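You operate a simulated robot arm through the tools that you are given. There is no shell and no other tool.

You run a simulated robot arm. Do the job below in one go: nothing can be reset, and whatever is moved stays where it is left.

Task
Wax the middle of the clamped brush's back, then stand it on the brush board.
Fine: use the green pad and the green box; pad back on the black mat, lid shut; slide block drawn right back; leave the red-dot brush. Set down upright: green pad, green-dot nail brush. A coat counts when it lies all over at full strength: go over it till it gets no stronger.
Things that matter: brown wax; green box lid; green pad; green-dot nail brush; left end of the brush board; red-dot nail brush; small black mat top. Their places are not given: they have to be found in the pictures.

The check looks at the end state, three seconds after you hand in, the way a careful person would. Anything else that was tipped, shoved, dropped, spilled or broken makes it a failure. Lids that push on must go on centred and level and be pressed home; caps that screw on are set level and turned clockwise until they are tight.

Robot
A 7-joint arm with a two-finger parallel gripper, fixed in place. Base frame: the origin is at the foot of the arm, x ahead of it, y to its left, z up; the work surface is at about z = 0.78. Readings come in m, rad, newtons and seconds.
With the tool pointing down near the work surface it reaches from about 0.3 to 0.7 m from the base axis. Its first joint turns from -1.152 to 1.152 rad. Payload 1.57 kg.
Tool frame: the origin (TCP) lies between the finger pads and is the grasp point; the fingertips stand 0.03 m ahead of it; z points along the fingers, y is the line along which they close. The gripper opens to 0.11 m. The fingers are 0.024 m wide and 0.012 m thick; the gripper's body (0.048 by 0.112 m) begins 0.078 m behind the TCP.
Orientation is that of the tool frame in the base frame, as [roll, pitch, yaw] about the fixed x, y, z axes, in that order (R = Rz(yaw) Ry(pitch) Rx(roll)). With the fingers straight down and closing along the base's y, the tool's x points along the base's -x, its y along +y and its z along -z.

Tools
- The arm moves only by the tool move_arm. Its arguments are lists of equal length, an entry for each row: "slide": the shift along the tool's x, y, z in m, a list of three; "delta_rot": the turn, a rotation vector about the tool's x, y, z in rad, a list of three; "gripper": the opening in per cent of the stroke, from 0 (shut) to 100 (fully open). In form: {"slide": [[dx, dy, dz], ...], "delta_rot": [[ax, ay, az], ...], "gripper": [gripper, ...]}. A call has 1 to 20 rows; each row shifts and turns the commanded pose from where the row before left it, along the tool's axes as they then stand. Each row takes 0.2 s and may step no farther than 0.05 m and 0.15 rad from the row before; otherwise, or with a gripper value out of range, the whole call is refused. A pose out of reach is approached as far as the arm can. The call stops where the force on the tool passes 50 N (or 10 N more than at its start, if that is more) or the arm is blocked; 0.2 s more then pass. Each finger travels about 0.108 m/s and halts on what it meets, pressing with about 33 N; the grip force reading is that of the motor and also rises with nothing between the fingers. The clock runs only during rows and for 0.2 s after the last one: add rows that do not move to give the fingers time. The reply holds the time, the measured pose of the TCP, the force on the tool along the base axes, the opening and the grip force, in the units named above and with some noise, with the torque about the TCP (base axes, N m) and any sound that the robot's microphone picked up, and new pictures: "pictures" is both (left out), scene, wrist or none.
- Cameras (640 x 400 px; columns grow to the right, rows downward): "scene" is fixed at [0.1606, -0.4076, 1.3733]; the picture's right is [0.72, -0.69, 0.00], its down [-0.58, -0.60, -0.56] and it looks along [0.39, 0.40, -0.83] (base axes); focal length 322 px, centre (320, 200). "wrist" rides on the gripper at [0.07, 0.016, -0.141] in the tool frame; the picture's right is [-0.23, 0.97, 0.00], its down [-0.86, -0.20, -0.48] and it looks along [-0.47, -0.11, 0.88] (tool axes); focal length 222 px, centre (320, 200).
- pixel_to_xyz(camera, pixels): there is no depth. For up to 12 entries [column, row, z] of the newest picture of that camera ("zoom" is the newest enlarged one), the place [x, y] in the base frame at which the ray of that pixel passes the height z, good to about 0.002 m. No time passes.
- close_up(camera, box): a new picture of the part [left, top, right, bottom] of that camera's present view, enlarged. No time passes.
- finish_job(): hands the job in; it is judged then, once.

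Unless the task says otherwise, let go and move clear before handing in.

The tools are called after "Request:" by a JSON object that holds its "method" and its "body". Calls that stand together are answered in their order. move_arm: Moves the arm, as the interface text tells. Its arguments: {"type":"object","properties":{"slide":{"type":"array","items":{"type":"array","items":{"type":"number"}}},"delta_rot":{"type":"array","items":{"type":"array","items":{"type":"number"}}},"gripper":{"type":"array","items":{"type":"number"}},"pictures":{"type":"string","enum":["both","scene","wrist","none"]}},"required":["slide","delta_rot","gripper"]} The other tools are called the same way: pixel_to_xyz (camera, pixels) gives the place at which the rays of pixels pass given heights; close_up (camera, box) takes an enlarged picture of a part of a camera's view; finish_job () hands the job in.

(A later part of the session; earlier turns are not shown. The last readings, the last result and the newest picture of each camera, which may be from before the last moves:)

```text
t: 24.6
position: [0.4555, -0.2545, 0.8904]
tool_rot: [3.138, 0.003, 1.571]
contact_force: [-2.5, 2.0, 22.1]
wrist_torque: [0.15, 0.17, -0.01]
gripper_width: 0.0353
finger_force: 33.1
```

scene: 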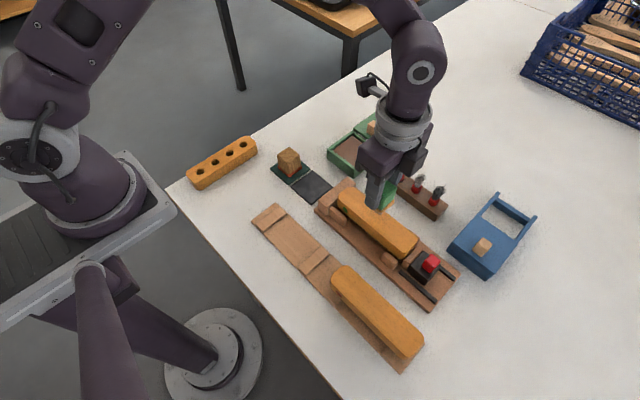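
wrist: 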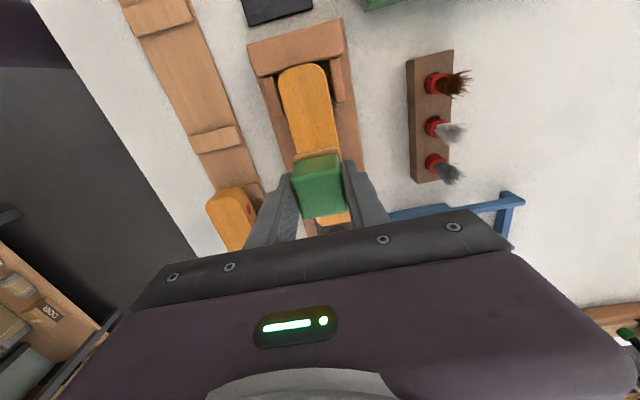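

Contact at TCP z≈0.890 with 22 N. I'll ease slightly and rub in short strokes around the middle, then look at the coat.

Request:
{"method": "move_arm", "body": {"slide": [[0, 0, -0.0004], [0.006, 0, 0], [0.006, 0, 0], [0, 0.004, 0], [-0.006, 0, 0], [-0.006, 0, 0], [-0.006, 0, 0], [-0.006, 0, 0], [0, -0.004, 0], [0, -0.004, 0], [0.006, 0, 0], [0.006, 0, 0], [0.006, 0, 0], [0.006, 0, 0], [-0.012, 0.004, 0], [0, 0, 0]], "delta_rot": [[0, 0, 0], [0, 0, 0], [0, 0, 0], [0, 0, 0], [0, 0, 0], [0, 0, 0], [0, 0, 0], [0, 0, 0], [0, 0, 0], [0, 0, 0], [0, 0, 0], [0, 0, 0], [0, 0, 0], [0, 0, 0], [0, 0, 0], [0, 0, 0]], "gripper": [20, 20, 20, 20, 20, 20, 20, 20, 20, 20, 20, 20, 20, 20, 20, 20], "pictures": "both"}}

Request:
{"method": "close_up", "body": {"camera": "scene", "box": [320, 160, 440, 260]}}

Request:
{"method": "close_up", "body": {"camera": "wrist", "box": [250, 40, 400, 240]}}

```text
t: 28.0
position: [0.4561, -0.2528, 0.8887]
tool_rot: [3.141, -0.001, 1.572]
contact_force: [-0.8, 8.0, 14.8]
wrist_torque: [0.42, 0.03, -0.02]
gripper_width: 0.0352
finger_force: 33.2
```

scene: 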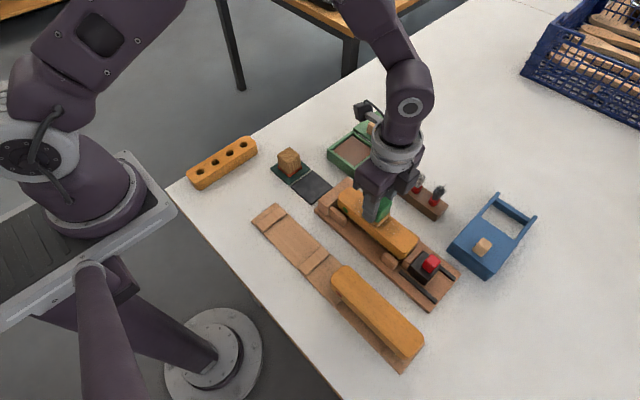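
wrist: 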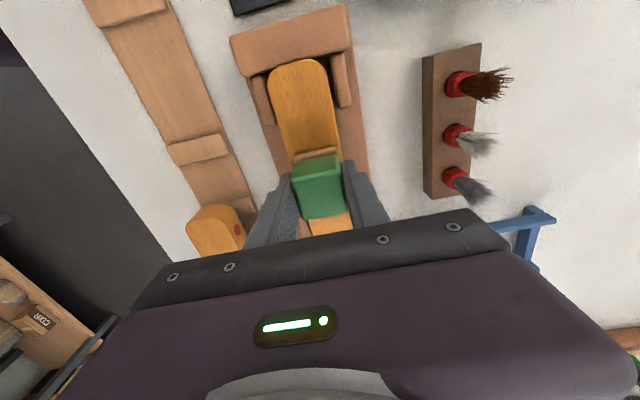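

```text
4.00 times, centred on (380, 210) of scene
```

zoom: 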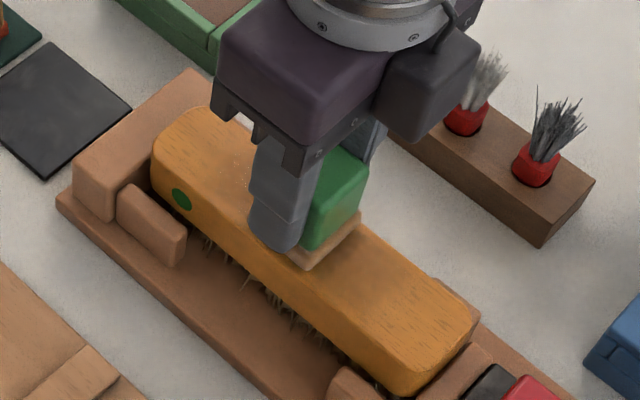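

```text
2.00 times, centred on (325, 140) of wrist
```

zoom: 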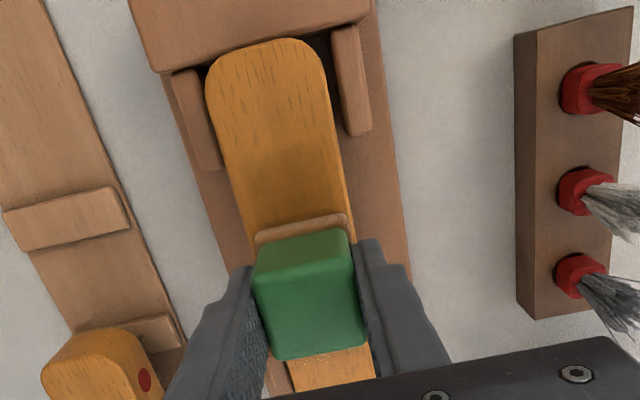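

A faintly darker band shows near the pad. I'll lift and move back over the mat's line so both cameras can see the coat.

Request:
{"method": "move_arm", "body": {"slide": [[0, 0, -0.02], [0, 0, -0.025], [0.0415, 0, 0], [0.0415, 0, 0], [0.0415, 0, 0], [0.0415, 0, 0], [0, 0, 0]], "delta_rot": [[0, 0, 0], [0, 0, 0], [0, 0, 0], [0, 0, 0], [0, 0, 0], [0, 0, 0], [0, 0, 0]], "gripper": [20, 20, 20, 20, 20, 20, 20], "pictures": "both"}}

Request:
{"method": "close_up", "body": {"camera": "scene", "box": [320, 165, 440, 265]}}

Request:
{"method": "close_up", "body": {"camera": "scene", "box": [270, 100, 390, 200]}}

```text
t: 29.6
position: [0.455, -0.0868, 0.9343]
tool_rot: [3.141, -0.001, 1.571]
contact_force: [0.4, -1.0, -0.7]
wrist_torque: [-0.01, 0.01, -0.02]
gripper_width: 0.0353
finger_force: 33.2
```

scene: 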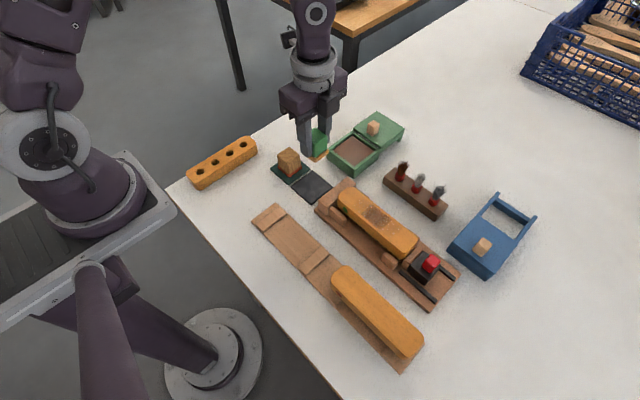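
wrist: 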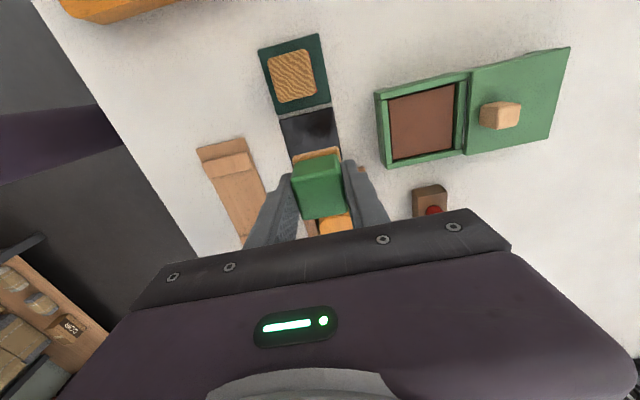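

```text
4.00 times, centred on (380, 215) of scene
```

zoom: 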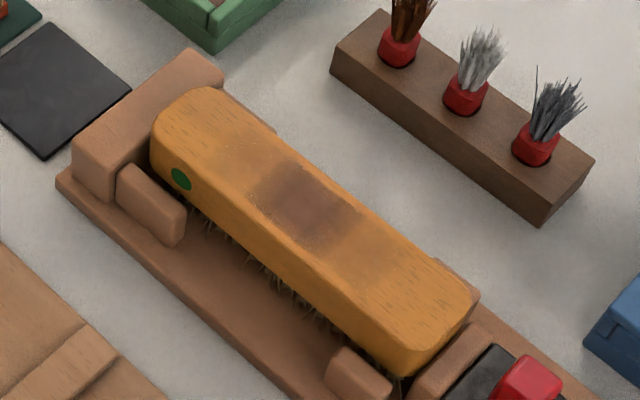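

```text
4.00 times, centred on (330, 150) of scene
```

zoom: 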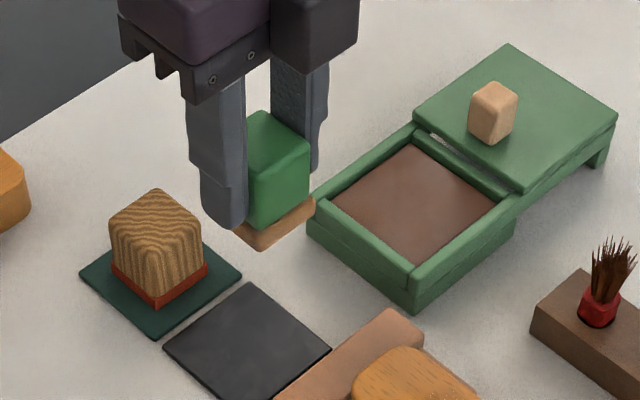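

A brown coat appears, darkest in the middle and lighter at both sides. I'll measure where it lies so I can plan further strokes.

Request:
{"method": "close_up", "body": {"camera": "scene", "box": [350, 190, 410, 240]}}

Request:
{"method": "pixel_to_xyz", "body": {"camera": "scene", "pixels": [[362, 213.75, 0.842], [376.25, 227.5, 0.842], [390.5, 217, 0.842], [375, 202.5, 0.842], [356, 204, 0.842], [365, 196, 0.842], [385, 238, 0.842], [400, 227, 0.842]]}}

```text
8.00 times, centred on (380, 215) of scene
```

zoom: 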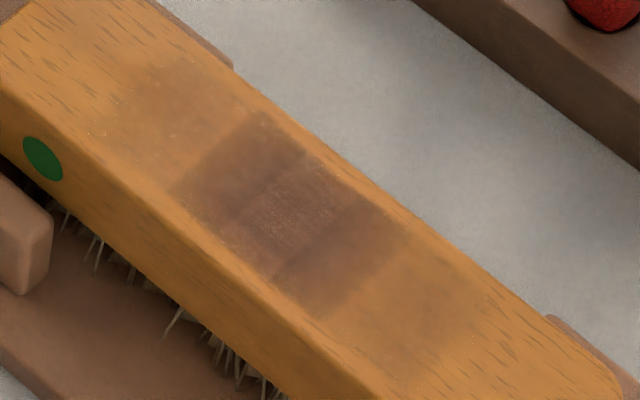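

```text
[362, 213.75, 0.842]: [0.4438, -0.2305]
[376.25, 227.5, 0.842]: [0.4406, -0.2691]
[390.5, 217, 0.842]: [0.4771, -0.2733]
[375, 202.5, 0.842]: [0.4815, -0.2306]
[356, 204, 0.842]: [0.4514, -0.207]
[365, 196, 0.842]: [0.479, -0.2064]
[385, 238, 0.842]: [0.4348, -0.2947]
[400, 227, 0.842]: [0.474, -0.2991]
```

The coat builds by overlap time: strongest in the centre, weaker toward y≈-0.207 and -0.297. I'll reload the pad on the wax, then keep building the coat.

Request:
{"method": "move_arm", "body": {"slide": [[0, 0.0402, 0], [0, 0.0402, 0], [0, 0.0401, 0], [0, 0, 0], [0, 0, 0.03], [0, 0, 0.03], [0, 0, 0.012], [0, 0, 0.005], [0, 0, 0.0024], [0, 0, 0]], "delta_rot": [[0, 0, 0], [0, 0, 0], [0, 0, 0], [0, 0, 0], [0, 0, 0], [0, 0, 0], [0, 0, 0], [0, 0, 0], [0, 0, 0], [0, 0, 0]], "gripper": [20, 20, 20, 20, 20, 20, 20, 20, 20, 20], "pictures": "none"}}

```text
t: 31.8
position: [0.5758, -0.0874, 0.8549]
tool_rot: [3.141, 0.0, 1.571]
contact_force: [-1.2, -0.1, 0.6]
wrist_torque: [0.02, -0.02, -0.01]
gripper_width: 0.0352
finger_force: 32.8
```

Just above the wax (no force yet). I'll go down another 2 mm and rub to reload.

Request:
{"method": "move_arm", "body": {"slide": [[0, 0, 0.001], [0, 0, 0.0007], [0.006, 0, 0], [0, 0.006, 0], [-0.006, 0, 0], [-0.006, 0, 0], [0, -0.006, 0], [0, -0.006, 0], [0.006, 0, 0], [0.006, 0, 0], [0, 0.006, 0], [-0.006, 0, 0], [0, 0, 0]], "delta_rot": [[0, 0, 0], [0, 0, 0], [0, 0, 0], [0, 0, 0], [0, 0, 0], [0, 0, 0], [0, 0, 0], [0, 0, 0], [0, 0, 0], [0, 0, 0], [0, 0, 0], [0, 0, 0], [0, 0, 0]], "gripper": [20, 20, 20, 20, 20, 20, 20, 20, 20, 20, 20, 20, 20], "pictures": "none"}}

Request:
{"method": "close_up", "body": {"camera": "scene", "box": [320, 100, 410, 180]}}

```text
t: 34.6
position: [0.5778, -0.0883, 0.8531]
tool_rot: [3.141, 0.001, 1.571]
contact_force: [0.4, 2.3, 5.0]
wrist_torque: [0.15, 0.02, -0.05]
gripper_width: 0.0351
finger_force: 33.0
```

```text
5.00 times, centred on (365, 140) of scene
```

zoom: 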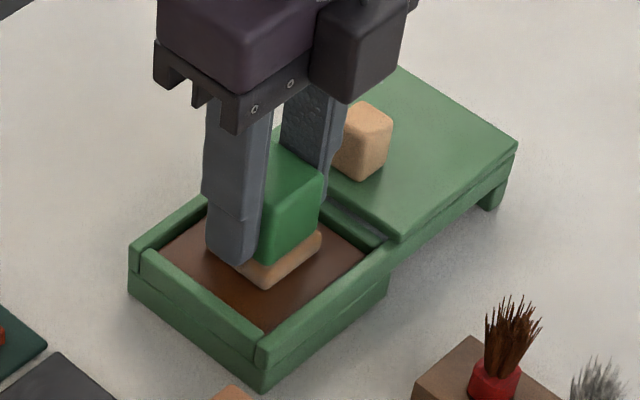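

Light 5 N contact. I'll press a touch more, rub again, then lift and return to the brush.

Request:
{"method": "move_arm", "body": {"slide": [[0, 0, 0.0006], [0.006, 0.004, 0], [-0.006, 0, 0], [-0.006, -0.004, 0], [0, -0.004, 0], [0.006, 0.004, 0], [0, 0, 0], [0, 0, -0.02], [0, 0, -0.03], [0, 0, -0.0317], [0, -0.0402, 0], [0, -0.0402, 0], [0, -0.0401, 0], [-0.0415, 0, 0], [-0.0415, 0, 0], [-0.0415, 0, 0], [-0.0415, 0, 0], [0, 0, 0], [0, 0, 0]], "delta_rot": [[0, 0, 0], [0, 0, 0], [0, 0, 0], [0, 0, 0], [0, 0, 0], [0, 0, 0], [0, 0, 0], [0, 0, 0], [0, 0, 0], [0, 0, 0], [0, 0, 0], [0, 0, 0], [0, 0, 0], [0, 0, 0], [0, 0, 0], [0, 0, 0], [0, 0, 0], [0, 0, 0], [0, 0, 0]], "gripper": [20, 20, 20, 20, 20, 20, 20, 20, 20, 20, 20, 20, 20, 20, 20, 20, 20, 20, 20], "pictures": "both"}}

```text
t: 38.6
position: [0.4565, -0.2555, 0.9339]
tool_rot: [3.141, -0.002, 1.57]
contact_force: [0.4, 0.1, -0.5]
wrist_torque: [-0.02, 0.0, 0.05]
gripper_width: 0.0354
finger_force: 32.5
```

scene: 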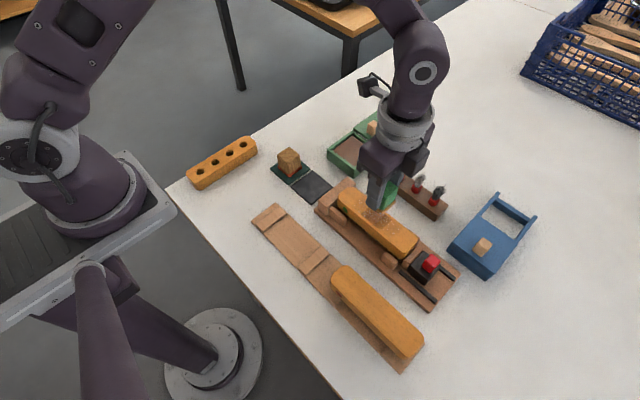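
wrist: 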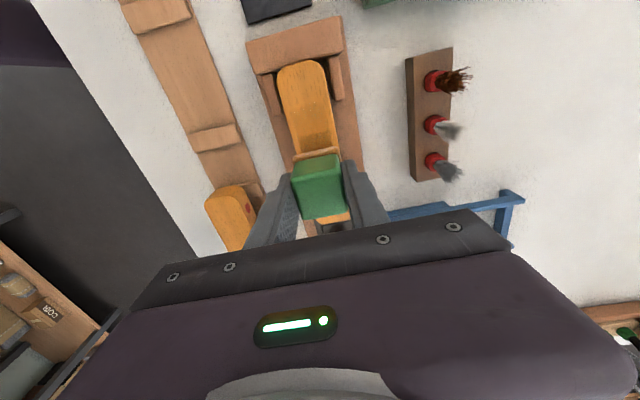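

Back over the middle of the brush. I'll lower to the same contact height and rub in a zigzag.

Request:
{"method": "move_arm", "body": {"slide": [[0, 0, 0.03], [0, 0, 0.01], [0, 0, 0.0035], [0, 0, 0.0015], [0.01, 0.004, 0], [-0.01, 0, 0], [-0.01, 0, 0], [0, -0.004, 0], [0.01, 0, 0], [0.01, 0, 0], [0, -0.004, 0], [-0.01, 0, 0], [-0.01, 0, 0], [0.01, 0.004, 0], [0, 0, 0]], "delta_rot": [[0, 0, 0], [0, 0, 0], [0, 0, 0], [0, 0, 0], [0, 0, 0], [0, 0, 0], [0, 0, 0], [0, 0, 0], [0, 0, 0], [0, 0, 0], [0, 0, 0], [0, 0, 0], [0, 0, 0], [0, 0, 0], [0, 0, 0]], "gripper": [20, 20, 20, 20, 20, 20, 20, 20, 20, 20, 20, 20, 20, 20, 20], "pictures": "none"}}

Request:
{"method": "close_up", "body": {"camera": "scene", "box": [320, 165, 440, 265]}}

Request:
{"method": "close_up", "body": {"camera": "wrist", "box": [250, 40, 400, 240]}}

```text
t: 41.8
position: [0.4563, -0.2525, 0.8895]
tool_rot: [3.141, 0.0, 1.57]
contact_force: [-0.6, 1.1, 0.7]
wrist_torque: [0.01, -0.02, 0.02]
gripper_width: 0.0352
finger_force: 33.1
```

```text
4.00 times, centred on (380, 215) of scene
```

zoom: 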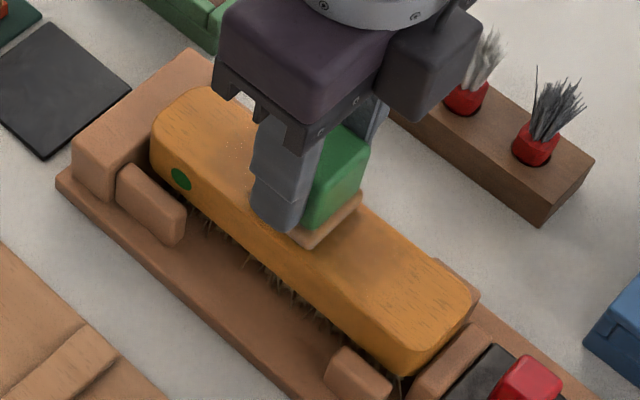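

```text
2.00 times, centred on (325, 140) of wrist
```

zoom: 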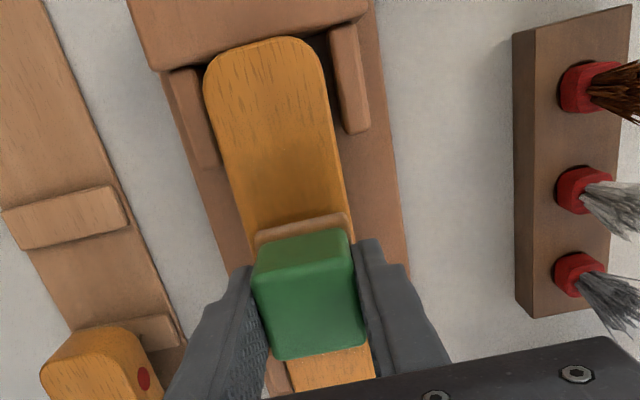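

Only 0.7 N now, so I need to press about 1 mm deeper. I'll do that and rub again with force checks.

Request:
{"method": "move_arm", "body": {"slide": [[0, 0, 0.0006], [0, 0, 0.0005], [0.008, 0.004, 0], [-0.008, 0, 0], [-0.008, 0, 0], [0, -0.004, 0], [0.008, 0, 0], [0.008, 0, 0], [0, -0.004, 0], [-0.008, 0, 0], [-0.008, 0, 0], [0.008, 0.004, 0], [0, 0, 0]], "delta_rot": [[0, 0, 0], [0, 0, 0], [0, 0, 0], [0, 0, 0], [0, 0, 0], [0, 0, 0], [0, 0, 0], [0, 0, 0], [0, 0, 0], [0, 0, 0], [0, 0, 0], [0, 0, 0], [0, 0, 0]], "gripper": [20, 20, 20, 20, 20, 20, 20, 20, 20, 20, 20, 20, 20], "pictures": "none"}}

```text
t: 44.6
position: [0.4557, -0.2524, 0.8878]
tool_rot: [-3.141, -0.001, 1.57]
contact_force: [0.3, -0.6, -0.2]
wrist_torque: [0.02, 0.01, 0.0]
gripper_width: 0.0353
finger_force: 32.4
```

No contact force now, so the pad has slid slightly up in the grip. I'll lower in 0.5 mm steps until the force returns.

Request:
{"method": "move_arm", "body": {"slide": [[0, 0, 0.0005], [0, 0, 0.0005], [0, 0, 0]], "delta_rot": [[0, 0, 0], [0, 0, 0], [0, 0, 0]], "gripper": [20, 20, 20], "pictures": "none"}}

Request:
{"method": "close_up", "body": {"camera": "scene", "box": [340, 180, 420, 246]}}

```text
t: 45.4
position: [0.4563, -0.253, 0.8877]
tool_rot: [3.141, 0.0, 1.571]
contact_force: [-2.0, 3.0, 15.2]
wrist_torque: [0.09, 0.15, -0.04]
gripper_width: 0.0352
finger_force: 32.4
```

```text
6.06 times, centred on (380, 213) of scene
```

zoom: 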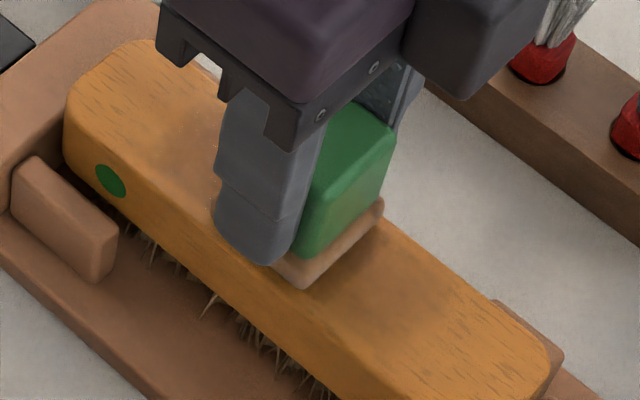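

Good, 15 N. Rubbing now in a zigzag over the middle.

Request:
{"method": "move_arm", "body": {"slide": [[0.008, 0.004, 0], [-0.008, 0, 0], [-0.008, 0, 0], [0, -0.004, 0], [0.008, 0, 0], [0.008, 0, 0], [0, -0.004, 0], [-0.008, 0, 0], [-0.008, 0, 0], [0.008, 0.004, 0], [0, 0, 0]], "delta_rot": [[0, 0, 0], [0, 0, 0], [0, 0, 0], [0, 0, 0], [0, 0, 0], [0, 0, 0], [0, 0, 0], [0, 0, 0], [0, 0, 0], [0, 0, 0], [0, 0, 0]], "gripper": [20, 20, 20, 20, 20, 20, 20, 20, 20, 20, 20], "pictures": "none"}}

Request:
{"method": "close_up", "body": {"camera": "scene", "box": [340, 180, 420, 246]}}

```text
t: 47.8
position: [0.4553, -0.2543, 0.8875]
tool_rot: [-3.14, 0.001, 1.571]
contact_force: [-3.7, -7.4, 18.5]
wrist_torque: [-0.39, 0.16, -0.05]
gripper_width: 0.0352
finger_force: 33.2
```

```text
6.06 times, centred on (380, 213) of scene
```

zoom: 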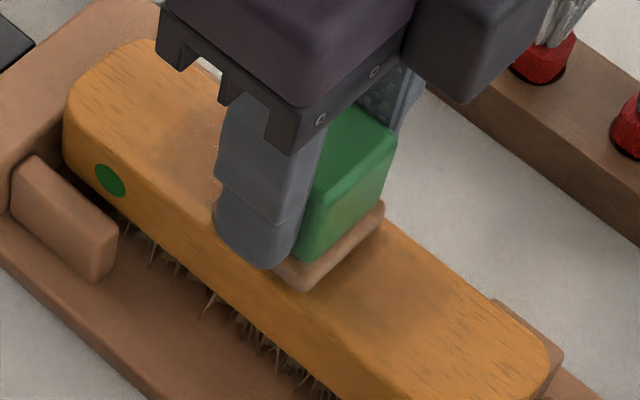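

Steady ~18 N contact. Two more zigzag cycles, then I'll lift and inspect.

Request:
{"method": "move_arm", "body": {"slide": [[0.01, 0.004, 0], [-0.01, 0, 0], [-0.01, 0, 0], [0, -0.004, 0], [0.01, 0, 0], [0.01, 0, 0], [0, -0.004, 0], [-0.01, 0, 0], [-0.01, 0, 0], [0.01, 0.004, 0], [0.01, 0.004, 0], [-0.01, 0, 0], [-0.01, 0, 0], [0, -0.004, 0], [0.01, 0, 0], [0.01, 0, 0], [0, -0.004, 0], [-0.01, 0, 0], [-0.01, 0, 0], [0.01, 0.004, 0]], "delta_rot": [[0, 0, 0], [0, 0, 0], [0, 0, 0], [0, 0, 0], [0, 0, 0], [0, 0, 0], [0, 0, 0], [0, 0, 0], [0, 0, 0], [0, 0, 0], [0, 0, 0], [0, 0, 0], [0, 0, 0], [0, 0, 0], [0, 0, 0], [0, 0, 0], [0, 0, 0], [0, 0, 0], [0, 0, 0], [0, 0, 0]], "gripper": [20, 20, 20, 20, 20, 20, 20, 20, 20, 20, 20, 20, 20, 20, 20, 20, 20, 20, 20, 20], "pictures": "none"}}

Request:
{"method": "move_arm", "body": {"slide": [[0, 0, -0.02], [0, 0, -0.0271], [0.0415, 0, 0], [0.0415, 0, 0], [0.0415, 0, 0], [0.0415, 0, 0], [0, 0, 0]], "delta_rot": [[0, 0, 0], [0, 0, 0], [0, 0, 0], [0, 0, 0], [0, 0, 0], [0, 0, 0], [0, 0, 0]], "gripper": [20, 20, 20, 20, 20, 20, 20], "pictures": "both"}}

Request:
{"method": "close_up", "body": {"camera": "scene", "box": [340, 180, 420, 246]}}

Request:
{"method": "close_up", "body": {"camera": "scene", "box": [280, 110, 350, 170]}}

```text
t: 52.0
position: [0.4563, -0.2551, 0.8864]
tool_rot: [3.142, 0.001, 1.571]
contact_force: [0.0, 1.0, -0.1]
wrist_torque: [0.03, -0.02, -0.01]
gripper_width: 0.0354
finger_force: 33.4
```

```text
t: 53.6
position: [0.4541, -0.0866, 0.9326]
tool_rot: [3.141, -0.001, 1.571]
contact_force: [0.5, 1.2, -0.5]
wrist_torque: [0.01, -0.01, 0.0]
gripper_width: 0.0352
finger_force: 33.2
```

scene: 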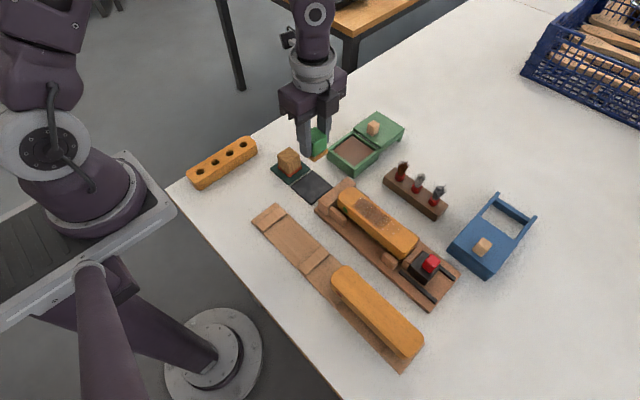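
wrist: 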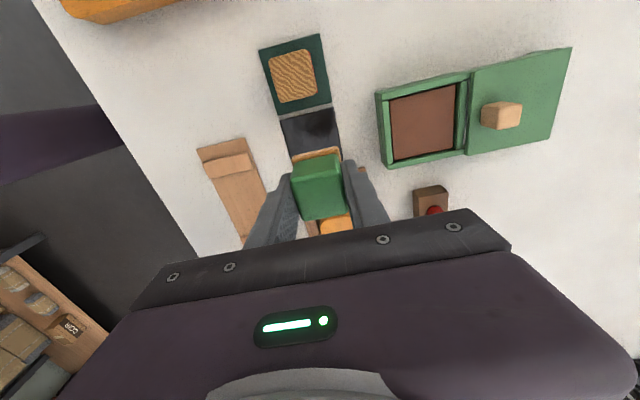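

```text
6.06 times, centred on (380, 213) of scene
```

zoom: 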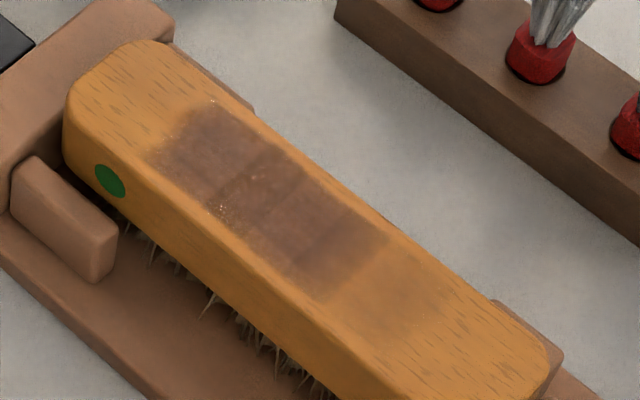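

```text
6.67 times, centred on (315, 140) of scene
```

zoom: 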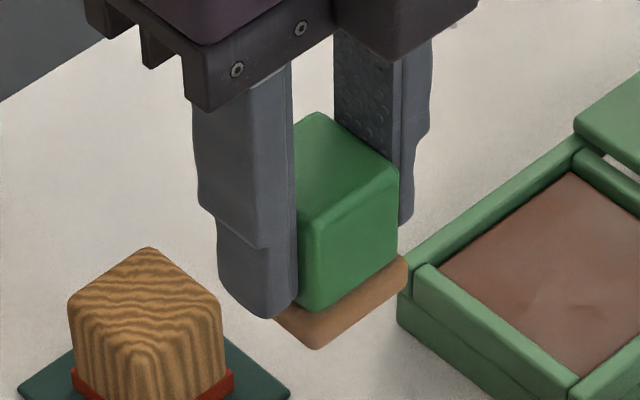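

The coat is now wider, but it still has visible stronger and weaker bands, and the force faded as the pad slid up in the grip. I'll measure the coat's extent against the brush's ends.

Request:
{"method": "pixel_to_xyz", "body": {"camera": "scene", "pixels": [[352, 205.6, 0.842], [362.7, 196.5, 0.842], [380, 229.5, 0.842], [393.2, 219.6, 0.842], [389.9, 237.8, 0.842], [401, 229, 0.842], [338.5, 196, 0.842], [416, 246, 0.842], [345, 186.5, 0.842], [409, 254, 0.842], [372, 226, 0.842], [393, 214, 0.842]]}}

Request:
{"method": "close_up", "body": {"camera": "scene", "box": [330, 175, 430, 265]}}

```text
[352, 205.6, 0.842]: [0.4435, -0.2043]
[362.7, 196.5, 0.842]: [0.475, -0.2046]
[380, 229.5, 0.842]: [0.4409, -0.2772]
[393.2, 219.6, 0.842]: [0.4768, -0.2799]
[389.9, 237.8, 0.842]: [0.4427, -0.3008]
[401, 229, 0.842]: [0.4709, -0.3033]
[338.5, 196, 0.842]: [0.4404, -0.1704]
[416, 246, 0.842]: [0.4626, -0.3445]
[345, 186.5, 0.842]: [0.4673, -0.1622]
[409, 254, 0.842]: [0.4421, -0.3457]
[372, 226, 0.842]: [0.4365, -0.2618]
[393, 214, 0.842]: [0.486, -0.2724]
```

```text
4.44 times, centred on (380, 220) of scene
```

zoom: 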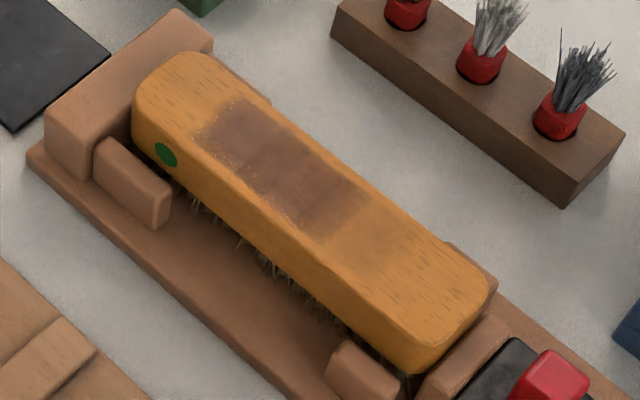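

The coat spans y≈-0.204 to -0.279 strongly and only weakly to -0.302, while the brush's middle is y≈-0.2535. I'll reload the pad on the wax, then work the weaker side.

Request:
{"method": "move_arm", "body": {"slide": [[0, 0.0402, 0], [0, 0.0402, 0], [0, 0.0401, 0], [0, 0, 0], [0, 0, 0.03], [0, 0, 0.03], [0, 0, 0.012], [0, 0, 0.005], [0, 0, 0.003], [0, 0, 0.001], [0, 0, 0]], "delta_rot": [[0, 0, 0], [0, 0, 0], [0, 0, 0], [0, 0, 0], [0, 0, 0], [0, 0, 0], [0, 0, 0], [0, 0, 0], [0, 0, 0], [0, 0, 0], [0, 0, 0]], "gripper": [20, 20, 20, 20, 20, 20, 20, 20, 20, 20, 20], "pictures": "none"}}

Request:
{"method": "move_arm", "body": {"slide": [[0, 0, 0.0007], [0, 0, 0.0007], [0, 0, 0]], "delta_rot": [[0, 0, 0], [0, 0, 0], [0, 0, 0]], "gripper": [20, 20, 20], "pictures": "none"}}

```text
t: 56.0
position: [0.5762, -0.0878, 0.8526]
tool_rot: [3.142, 0.0, 1.571]
contact_force: [0.4, 0.5, -0.9]
wrist_torque: [0.03, 0.01, 0.04]
gripper_width: 0.0353
finger_force: 32.9
```

```text
t: 56.8
position: [0.5773, -0.0882, 0.8514]
tool_rot: [-3.141, 0.0, 1.571]
contact_force: [0.5, -0.1, -0.4]
wrist_torque: [-0.06, 0.02, 0.0]
gripper_width: 0.0351
finger_force: 33.5
```

Still no wax contact at z≈0.850. I'll go down in 0.6 mm steps.

Request:
{"method": "move_arm", "body": {"slide": [[0, 0, 0.0006], [0, 0, 0.0006], [0, 0, 0]], "delta_rot": [[0, 0, 0], [0, 0, 0], [0, 0, 0]], "gripper": [20, 20, 20], "pictures": "none"}}

Request:
{"method": "close_up", "body": {"camera": "scene", "box": [330, 110, 400, 170]}}

```text
t: 57.6
position: [0.5769, -0.088, 0.8523]
tool_rot: [-3.141, 0.0, 1.571]
contact_force: [0.5, -0.8, 6.1]
wrist_torque: [-0.18, 0.03, -0.01]
gripper_width: 0.0354
finger_force: 33.1
```

```text
6.67 times, centred on (365, 140) of scene
```

zoom: 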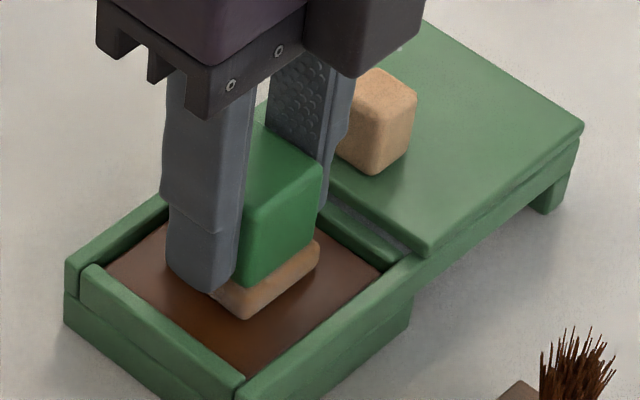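

Contact at 6 N. I'll press a hair more and rub inside the tray to reload, keeping x moves small so the fingers stay inside the rim.

Request:
{"method": "move_arm", "body": {"slide": [[0, 0, 0.0004], [0.006, 0.003, 0], [-0.006, 0, 0], [-0.006, 0, 0], [0, -0.006, 0], [0.006, 0, 0], [0.006, 0, 0], [-0.006, 0.003, 0], [0.006, 0.003, 0], [-0.006, 0, 0], [-0.006, -0.003, 0], [0.006, 0, 0], [0, 0, 0]], "delta_rot": [[0, 0, 0], [0, 0, 0], [0, 0, 0], [0, 0, 0], [0, 0, 0], [0, 0, 0], [0, 0, 0], [0, 0, 0], [0, 0, 0], [0, 0, 0], [0, 0, 0], [0, 0, 0], [0, 0, 0]], "gripper": [20, 20, 20, 20, 20, 20, 20, 20, 20, 20, 20, 20, 20], "pictures": "none"}}

Request:
{"method": "close_up", "body": {"camera": "scene", "box": [330, 110, 400, 170]}}

```text
t: 60.4
position: [0.5766, -0.0875, 0.8504]
tool_rot: [-3.141, 0.002, 1.571]
contact_force: [0.6, -6.6, 15.9]
wrist_torque: [-0.26, -0.05, -0.03]
gripper_width: 0.0353
finger_force: 32.8
```

```text
6.67 times, centred on (365, 140) of scene
```

zoom: 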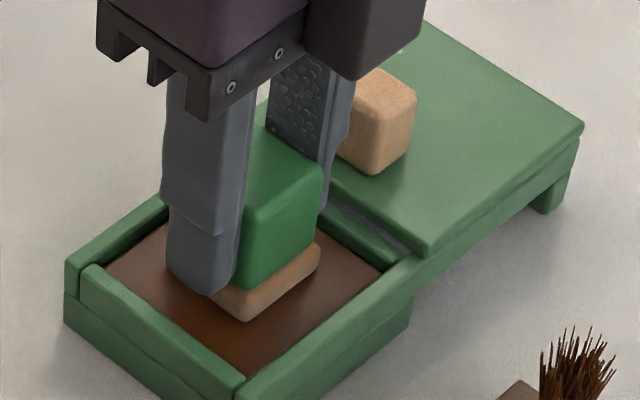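

Pad reloaded at ~16 N. Now lift and return to the brush, biased slightly toward the weaker -y side (y≈-0.262).

Request:
{"method": "move_arm", "body": {"slide": [[0, 0, -0.02], [0, 0, -0.03], [0, 0, -0.0338], [0, -0.0402, 0], [0, -0.0402, 0], [0, -0.0401, 0], [-0.04325, 0, 0], [-0.04325, 0, 0], [-0.04325, 0, 0], [-0.04325, 0, 0], [0, 0, 0], [0, 0, 0.03], [0, 0, 0.012], [0, 0, 0.004], [0, 0, 0.001], [0, 0, 0]], "delta_rot": [[0, 0, 0], [0, 0, 0], [0, 0, 0], [0, 0, 0], [0, 0, 0], [0, 0, 0], [0, 0, 0], [0, 0, 0], [0, 0, 0], [0, 0, 0], [0, 0, 0], [0, 0, 0], [0, 0, 0], [0, 0, 0], [0, 0, 0], [0, 0, 0]], "gripper": [20, 20, 20, 20, 20, 20, 20, 20, 20, 20, 20, 20, 20, 20, 20, 20], "pictures": "none"}}

Request:
{"method": "move_arm", "body": {"slide": [[0, 0, 0.0006], [0, 0, 0.0005], [0, 0, 0]], "delta_rot": [[0, 0, 0], [0, 0, 0], [0, 0, 0]], "gripper": [20, 20, 20], "pictures": "none"}}

```text
t: 63.8
position: [0.457, -0.2601, 0.8877]
tool_rot: [3.141, 0.001, 1.571]
contact_force: [-0.6, -0.1, -0.2]
wrist_torque: [0.0, 0.01, 0.0]
gripper_width: 0.0353
finger_force: 32.9
```

```text
t: 64.6
position: [0.4581, -0.2601, 0.8873]
tool_rot: [3.141, 0.002, 1.573]
contact_force: [-1.1, 4.1, 25.0]
wrist_torque: [0.19, 0.17, 0.02]
gripper_width: 0.035
finger_force: 32.6
```

Contact with 25 N at z≈0.884. Easing slightly and rubbing over the -y half of the middle.

Request:
{"method": "move_arm", "body": {"slide": [[0, 0, -0.0003], [-0.008, 0.005, 0], [-0.006, 0, 0], [0, -0.005, 0], [0, -0.005, 0], [0.007, 0, 0], [0.007, 0, 0], [0, 0.005, 0], [0, 0.005, 0], [-0.007, 0, 0], [-0.007, 0, 0], [0, -0.005, 0], [0, -0.005, 0], [0.007, 0, 0], [0.007, 0.005, 0], [0, 0, 0]], "delta_rot": [[0, 0, 0], [0, 0, 0], [0, 0, 0], [0, 0, 0], [0, 0, 0], [0, 0, 0], [0, 0, 0], [0, 0, 0], [0, 0, 0], [0, 0, 0], [0, 0, 0], [0, 0, 0], [0, 0, 0], [0, 0, 0], [0, 0, 0], [0, 0, 0]], "gripper": [20, 20, 20, 20, 20, 20, 20, 20, 20, 20, 20, 20, 20, 20, 20, 20], "pictures": "none"}}

Request:
{"method": "close_up", "body": {"camera": "scene", "box": [330, 175, 430, 265]}}

Request:
{"method": "close_up", "body": {"camera": "wrist", "box": [250, 40, 400, 240]}}

```text
t: 66.6
position: [0.4578, -0.2612, 0.8862]
tool_rot: [-3.135, -0.002, 1.57]
contact_force: [-4.8, 2.0, 14.3]
wrist_torque: [-0.05, 0.02, -0.01]
gripper_width: 0.0349
finger_force: 32.8
stopped in row 9: the force on the tool passed its limit at 52 N (the readings are from after the stop); the commanded pose is now the measured one
```

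```text
4.44 times, centred on (380, 220) of scene
```

zoom: 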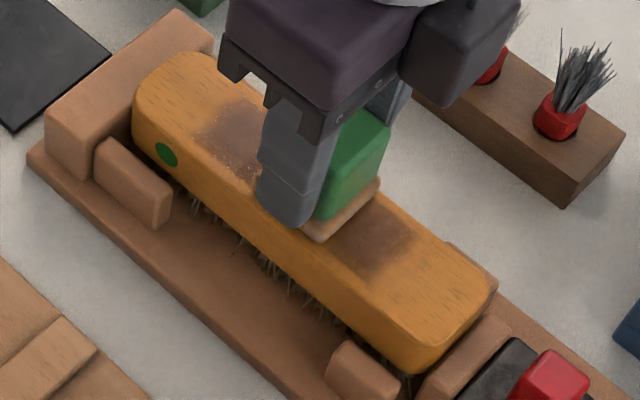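

```text
2.00 times, centred on (325, 140) of wrist
```

zoom: 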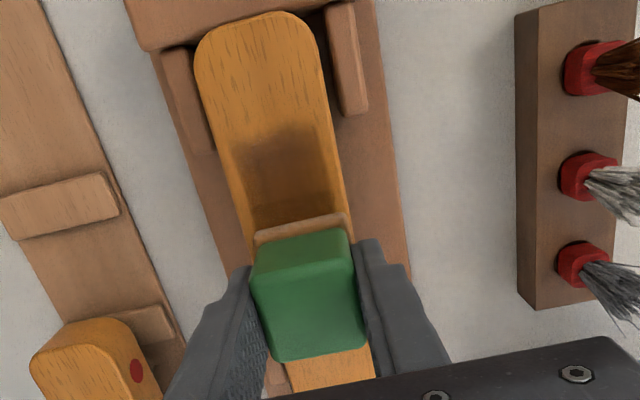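

The coat now extends toward the -y side, but friction peaked at 52 N and stopped the move. I'll ease off ~0.6 mm and carry on with gentler strokes.

Request:
{"method": "move_arm", "body": {"slide": [[0, 0, -0.0006], [0, -0.003, 0], [0, 0, 0]], "delta_rot": [[0, 0, 0], [0, 0, 0], [0, 0, 0]], "gripper": [20, 20, 20], "pictures": "none"}}

```text
t: 67.4
position: [0.4543, -0.2619, 0.8861]
tool_rot: [-3.139, -0.001, 1.572]
contact_force: [3.1, 0.1, 6.8]
wrist_torque: [-0.05, -0.28, 0.01]
gripper_width: 0.0355
finger_force: 32.7
```

Now 6.8 N. Gentle strokes over the same area.

Request:
{"method": "move_arm", "body": {"slide": [[-0.006, 0.004, 0], [-0.006, 0, 0], [0, -0.004, 0], [0.006, 0, 0], [0.006, 0, 0], [0.006, 0, 0], [0, -0.003, 0], [-0.006, 0, 0], [-0.006, 0, 0], [-0.006, 0, 0], [0, 0.006, 0], [0.006, 0, 0], [0.006, -0.003, 0], [0, 0, 0]], "delta_rot": [[0, 0, 0], [0, 0, 0], [0, 0, 0], [0, 0, 0], [0, 0, 0], [0, 0, 0], [0, 0, 0], [0, 0, 0], [0, 0, 0], [0, 0, 0], [0, 0, 0], [0, 0, 0], [0, 0, 0], [0, 0, 0]], "gripper": [20, 20, 20, 20, 20, 20, 20, 20, 20, 20, 20, 20, 20, 20], "pictures": "none"}}

Request:
{"method": "close_up", "body": {"camera": "scene", "box": [330, 175, 430, 265]}}

```text
t: 70.4
position: [0.4535, -0.2605, 0.8863]
tool_rot: [-3.137, -0.001, 1.571]
contact_force: [1.7, -3.8, 10.5]
wrist_torque: [-0.29, -0.17, 0.01]
gripper_width: 0.0352
finger_force: 33.2
```

```text
4.44 times, centred on (380, 220) of scene
```

zoom: 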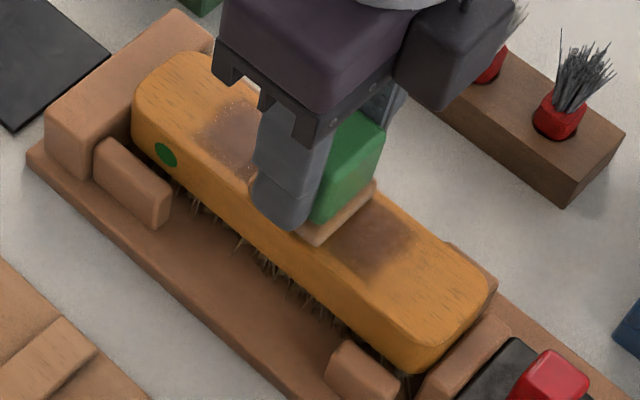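

Contact remains ~10 N. Now longer strokes covering the whole middle, from y≈-0.272 to -0.236.

Request:
{"method": "move_arm", "body": {"slide": [[0.009, 0, 0], [0.009, 0, 0], [0.008, 0, 0], [0, 0.004, 0], [-0.009, 0, 0], [-0.009, 0, 0], [-0.009, 0, 0], [-0.009, 0, 0], [0, -0.004, 0], [0.009, 0, 0], [0.009, 0, 0], [0.009, 0, 0], [0.009, 0, 0], [0, -0.003, 0], [-0.009, 0, 0], [-0.009, 0, 0], [-0.009, 0, 0], [-0.009, 0, 0], [0.01, 0.003, 0], [0, 0, 0]], "delta_rot": [[0, 0, 0], [0, 0, 0], [0, 0, 0], [0, 0, 0], [0, 0, 0], [0, 0, 0], [0, 0, 0], [0, 0, 0], [0, 0, 0], [0, 0, 0], [0, 0, 0], [0, 0, 0], [0, 0, 0], [0, 0, 0], [0, 0, 0], [0, 0, 0], [0, 0, 0], [0, 0, 0], [0, 0, 0], [0, 0, 0]], "gripper": [20, 20, 20, 20, 20, 20, 20, 20, 20, 20, 20, 20, 20, 20, 20, 20, 20, 20, 20, 20], "pictures": "none"}}

Request:
{"method": "close_up", "body": {"camera": "scene", "box": [330, 175, 430, 265]}}

```text
t: 74.6
position: [0.4556, -0.2625, 0.8868]
tool_rot: [-3.136, -0.002, 1.572]
contact_force: [-0.3, -1.3, 4.4]
wrist_torque: [-0.12, -0.07, -0.02]
gripper_width: 0.0352
finger_force: 33.3
```

```text
4.44 times, centred on (380, 220) of scene
```

zoom: 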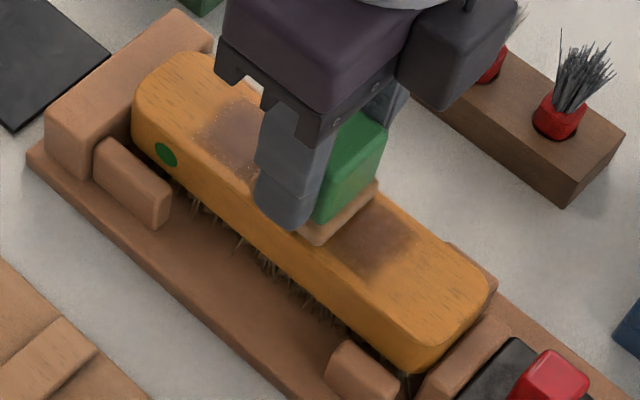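

Force 4.4 N. I'll lift and move back to inspect the coat.

Request:
{"method": "move_arm", "body": {"slide": [[0, 0, -0.02], [0, 0, -0.027], [0.04325, 0, 0], [0.04325, 0, 0], [0.04325, 0, 0], [0.04325, 0, 0], [0, 0, 0]], "delta_rot": [[0, 0, 0], [0, 0, 0], [0, 0, 0], [0, 0, 0], [0, 0, 0], [0, 0, 0], [0, 0, 0]], "gripper": [20, 20, 20, 20, 20, 20, 20], "pictures": "both"}}

Request:
{"method": "close_up", "body": {"camera": "scene", "box": [340, 180, 420, 246]}}

Request:
{"method": "close_up", "body": {"camera": "scene", "box": [280, 110, 350, 170]}}

```text
t: 76.2
position: [0.4548, -0.0883, 0.9354]
tool_rot: [-3.136, -0.001, 1.572]
contact_force: [0.0, 0.3, -0.2]
wrist_torque: [0.01, 0.0, 0.0]
gripper_width: 0.0352
finger_force: 33.1
```

scene: 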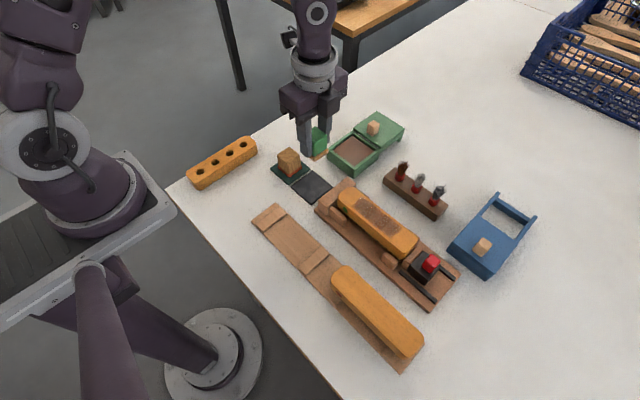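
wrist: 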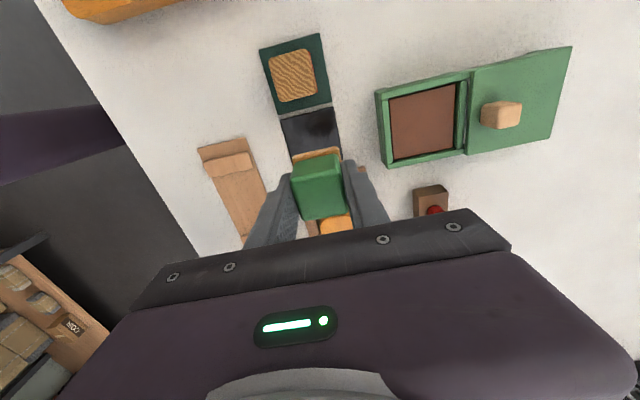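

```text
6.06 times, centred on (380, 213) of scene
```

zoom: 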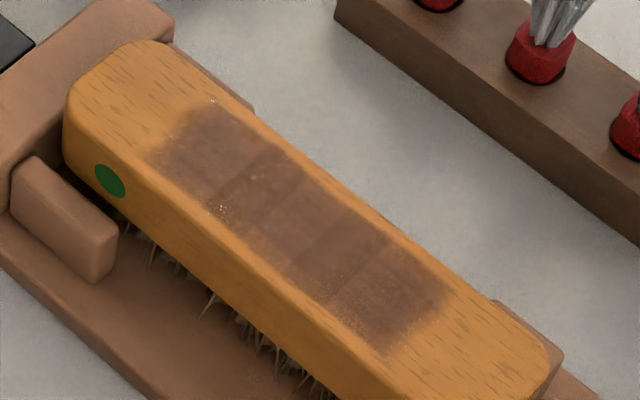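

```text
6.67 times, centred on (315, 140) of scene
```

zoom: 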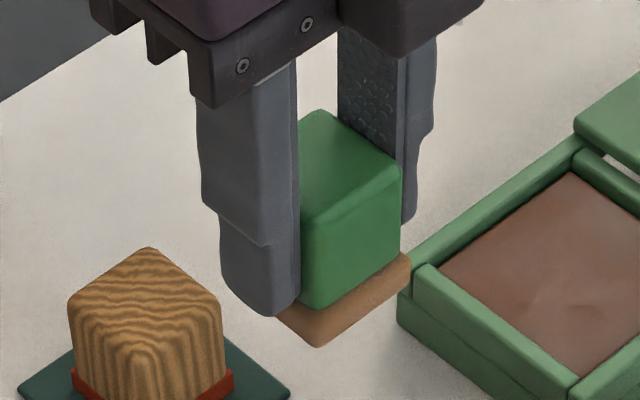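

The coat now covers an even block from y≈-0.204 to -0.302, symmetric about the brush's centre. I'll zoom further to compare strength across it.

Request:
{"method": "close_up", "body": {"camera": "scene", "box": [345, 188, 405, 240]}}

Request:
{"method": "close_up", "body": {"camera": "scene", "box": [348, 192, 378, 218]}}

Request:
{"method": "close_up", "body": {"camera": "scene", "box": [372, 212, 402, 240]}}

```text
7.69 times, centred on (375, 214) of scene
```

zoom: 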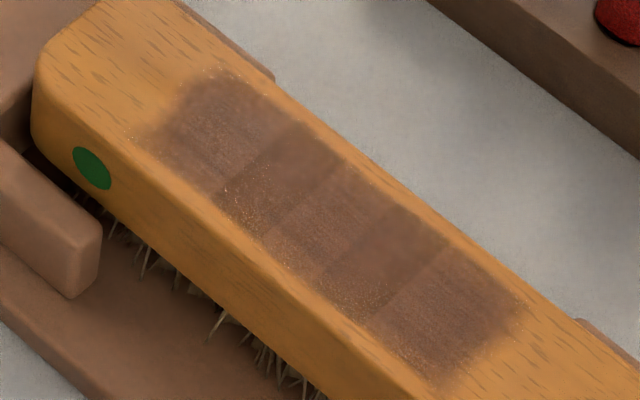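

```text
15.38 times, centred on (363, 205) of scene
```

zoom: 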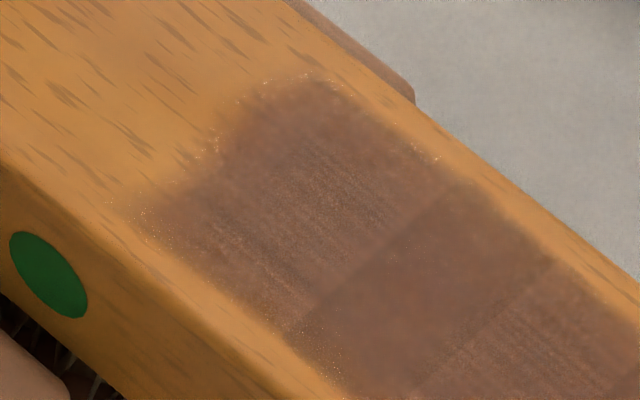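

```text
14.29 times, centred on (387, 226) of scene
```

zoom: 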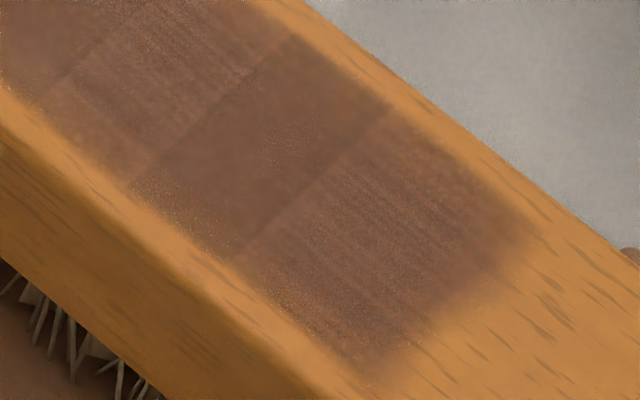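

The coat looks like three overlapping patches (y≈-0.225, -0.254, -0.282), all brown. To make sure they're at full strength, I'll straighten the slight tilt, reload once more and go over all three again for comparison.

Request:
{"method": "move_arm", "body": {"slide": [[0, 0.0403, 0], [0, 0.0403, 0], [0, 0.0402, 0], [0, 0, 0], [0, 0, 0.03], [0, 0, 0.03], [0, 0, 0.015], [0, 0, 0.005], [0, 0, 0.002], [0, 0, 0]], "delta_rot": [[-0.0055, 0, 0], [0, 0, 0], [0, 0, 0], [0, 0, 0], [0, 0, 0], [0, 0, 0], [0, 0, 0], [0, 0, 0], [0, 0, 0], [0, 0, 0]], "gripper": [20, 20, 20, 20, 20, 20, 20, 20, 20, 20], "pictures": "none"}}

Request:
{"method": "move_arm", "body": {"slide": [[0, 0, 0.0006], [0, 0, 0.0006], [0, 0, 0]], "delta_rot": [[0, 0, 0], [0, 0, 0], [0, 0, 0]], "gripper": [20, 20, 20], "pictures": "none"}}

```text
t: 78.4
position: [0.5768, -0.0867, 0.8508]
tool_rot: [3.14, -0.001, 1.57]
contact_force: [-0.3, -0.7, -0.5]
wrist_torque: [0.01, -0.03, -0.01]
gripper_width: 0.0354
finger_force: 32.8
```

```text
t: 79.2
position: [0.5755, -0.0874, 0.8511]
tool_rot: [3.141, -0.002, 1.571]
contact_force: [-1.8, 2.0, 13.3]
wrist_torque: [-0.07, 0.21, -0.01]
gripper_width: 0.0353
finger_force: 33.0
```

Contact with 13 N on the wax. Rubbing to reload.

Request:
{"method": "move_arm", "body": {"slide": [[0.006, 0.003, 0], [-0.006, 0, 0], [-0.006, 0, 0], [0, -0.006, 0], [0.006, 0, 0], [0.006, 0, 0], [-0.006, 0.003, 0], [0.006, 0.003, 0], [-0.006, 0, 0], [-0.006, -0.003, 0], [0.006, 0, 0], [0, 0, 0]], "delta_rot": [[0, 0, 0], [0, 0, 0], [0, 0, 0], [0, 0, 0], [0, 0, 0], [0, 0, 0], [0, 0, 0], [0, 0, 0], [0, 0, 0], [0, 0, 0], [0, 0, 0], [0, 0, 0]], "gripper": [20, 20, 20, 20, 20, 20, 20, 20, 20, 20, 20, 20], "pictures": "none"}}

Request:
{"method": "move_arm", "body": {"slide": [[0, 0, -0.02], [0, 0, -0.03], [0, 0, -0.0332], [0, -0.0402, 0], [0, -0.0402, 0], [0, -0.0402, 0], [-0.0415, 0, 0], [-0.0415, 0, 0], [-0.0415, 0, 0], [-0.0415, 0, 0], [0, 0, 0], [0, 0, 0.03], [0, 0, 0.012], [0, 0, 0.004], [0, 0, 0]], "delta_rot": [[0, 0, 0], [0, 0, 0], [0, 0, 0], [0, 0, 0], [0, 0, 0], [0, 0, 0], [0, 0, 0], [0, 0, 0], [0, 0, 0], [0, 0, 0], [0, 0, 0], [0, 0, 0], [0, 0, 0], [0, 0, 0], [0, 0, 0]], "gripper": [20, 20, 20, 20, 20, 20, 20, 20, 20, 20, 20, 20, 20, 20, 20], "pictures": "none"}}

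```text
t: 81.8
position: [0.5753, -0.0899, 0.8518]
tool_rot: [3.141, -0.001, 1.572]
contact_force: [1.9, -8.0, 22.4]
wrist_torque: [-0.3, -0.05, 0.01]
gripper_width: 0.0352
finger_force: 33.6
```

```text
t: 85.0
position: [0.4562, -0.2547, 0.888]
tool_rot: [-3.141, -0.003, 1.571]
contact_force: [-0.3, 0.6, -0.1]
wrist_torque: [0.03, -0.03, 0.0]
gripper_width: 0.0353
finger_force: 32.6
```

Above the brush's centre with no force yet. I'll find contact in 0.6 mm steps.

Request:
{"method": "move_arm", "body": {"slide": [[0, 0, 0.0006], [0, 0, 0.0006], [0, 0, 0]], "delta_rot": [[0, 0, 0], [0, 0, 0], [0, 0, 0]], "gripper": [20, 20, 20], "pictures": "none"}}

```text
t: 85.8
position: [0.4551, -0.2541, 0.8863]
tool_rot: [3.141, -0.002, 1.57]
contact_force: [-2.6, 1.7, 21.8]
wrist_torque: [0.14, 0.18, 0.01]
gripper_width: 0.0353
finger_force: 33.1
```

21.8 N; easing a little and stroking across all three patches.

Request:
{"method": "move_arm", "body": {"slide": [[0, 0, -0.0004], [0.008, 0, 0], [0.008, 0.003, 0], [0.004, 0, 0], [-0.004, -0.003, 0], [0.004, -0.003, 0], [-0.008, 0, 0], [-0.008, 0, 0], [-0.008, 0.003, 0], [-0.008, 0, 0], [-0.006, 0.003, 0], [0.004, 0, 0], [-0.004, -0.003, 0], [0.004, -0.003, 0], [0.008, 0, 0], [0.006, 0.003, 0], [0, 0, 0]], "delta_rot": [[0, 0, 0], [0, 0, 0], [0, 0, 0], [0, 0, 0], [0, 0, 0], [0, 0, 0], [0, 0, 0], [0, 0, 0], [0, 0, 0], [0, 0, 0], [0, 0, 0], [0, 0, 0], [0, 0, 0], [0, 0, 0], [0, 0, 0], [0, 0, 0], [0, 0, 0]], "gripper": [20, 20, 20, 20, 20, 20, 20, 20, 20, 20, 20, 20, 20, 20, 20, 20, 20], "pictures": "none"}}

Request:
{"method": "close_up", "body": {"camera": "scene", "box": [330, 175, 430, 265]}}

```text
t: 89.4
position: [0.455, -0.2561, 0.8873]
tool_rot: [3.14, 0.0, 1.57]
contact_force: [-5.6, -8.7, 23.4]
wrist_torque: [-0.45, 0.31, 0.01]
gripper_width: 0.0351
finger_force: 33.0
```

```text
4.44 times, centred on (380, 220) of scene
```

zoom: 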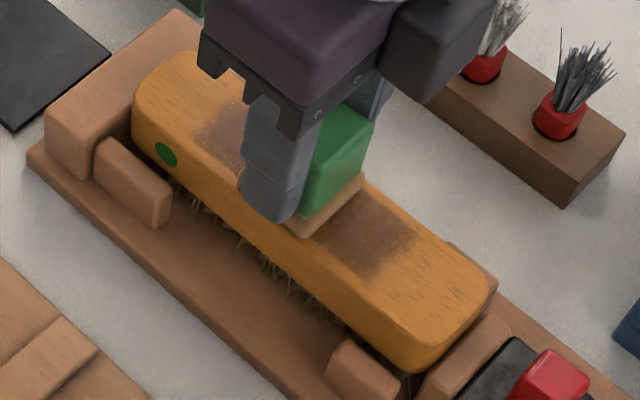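

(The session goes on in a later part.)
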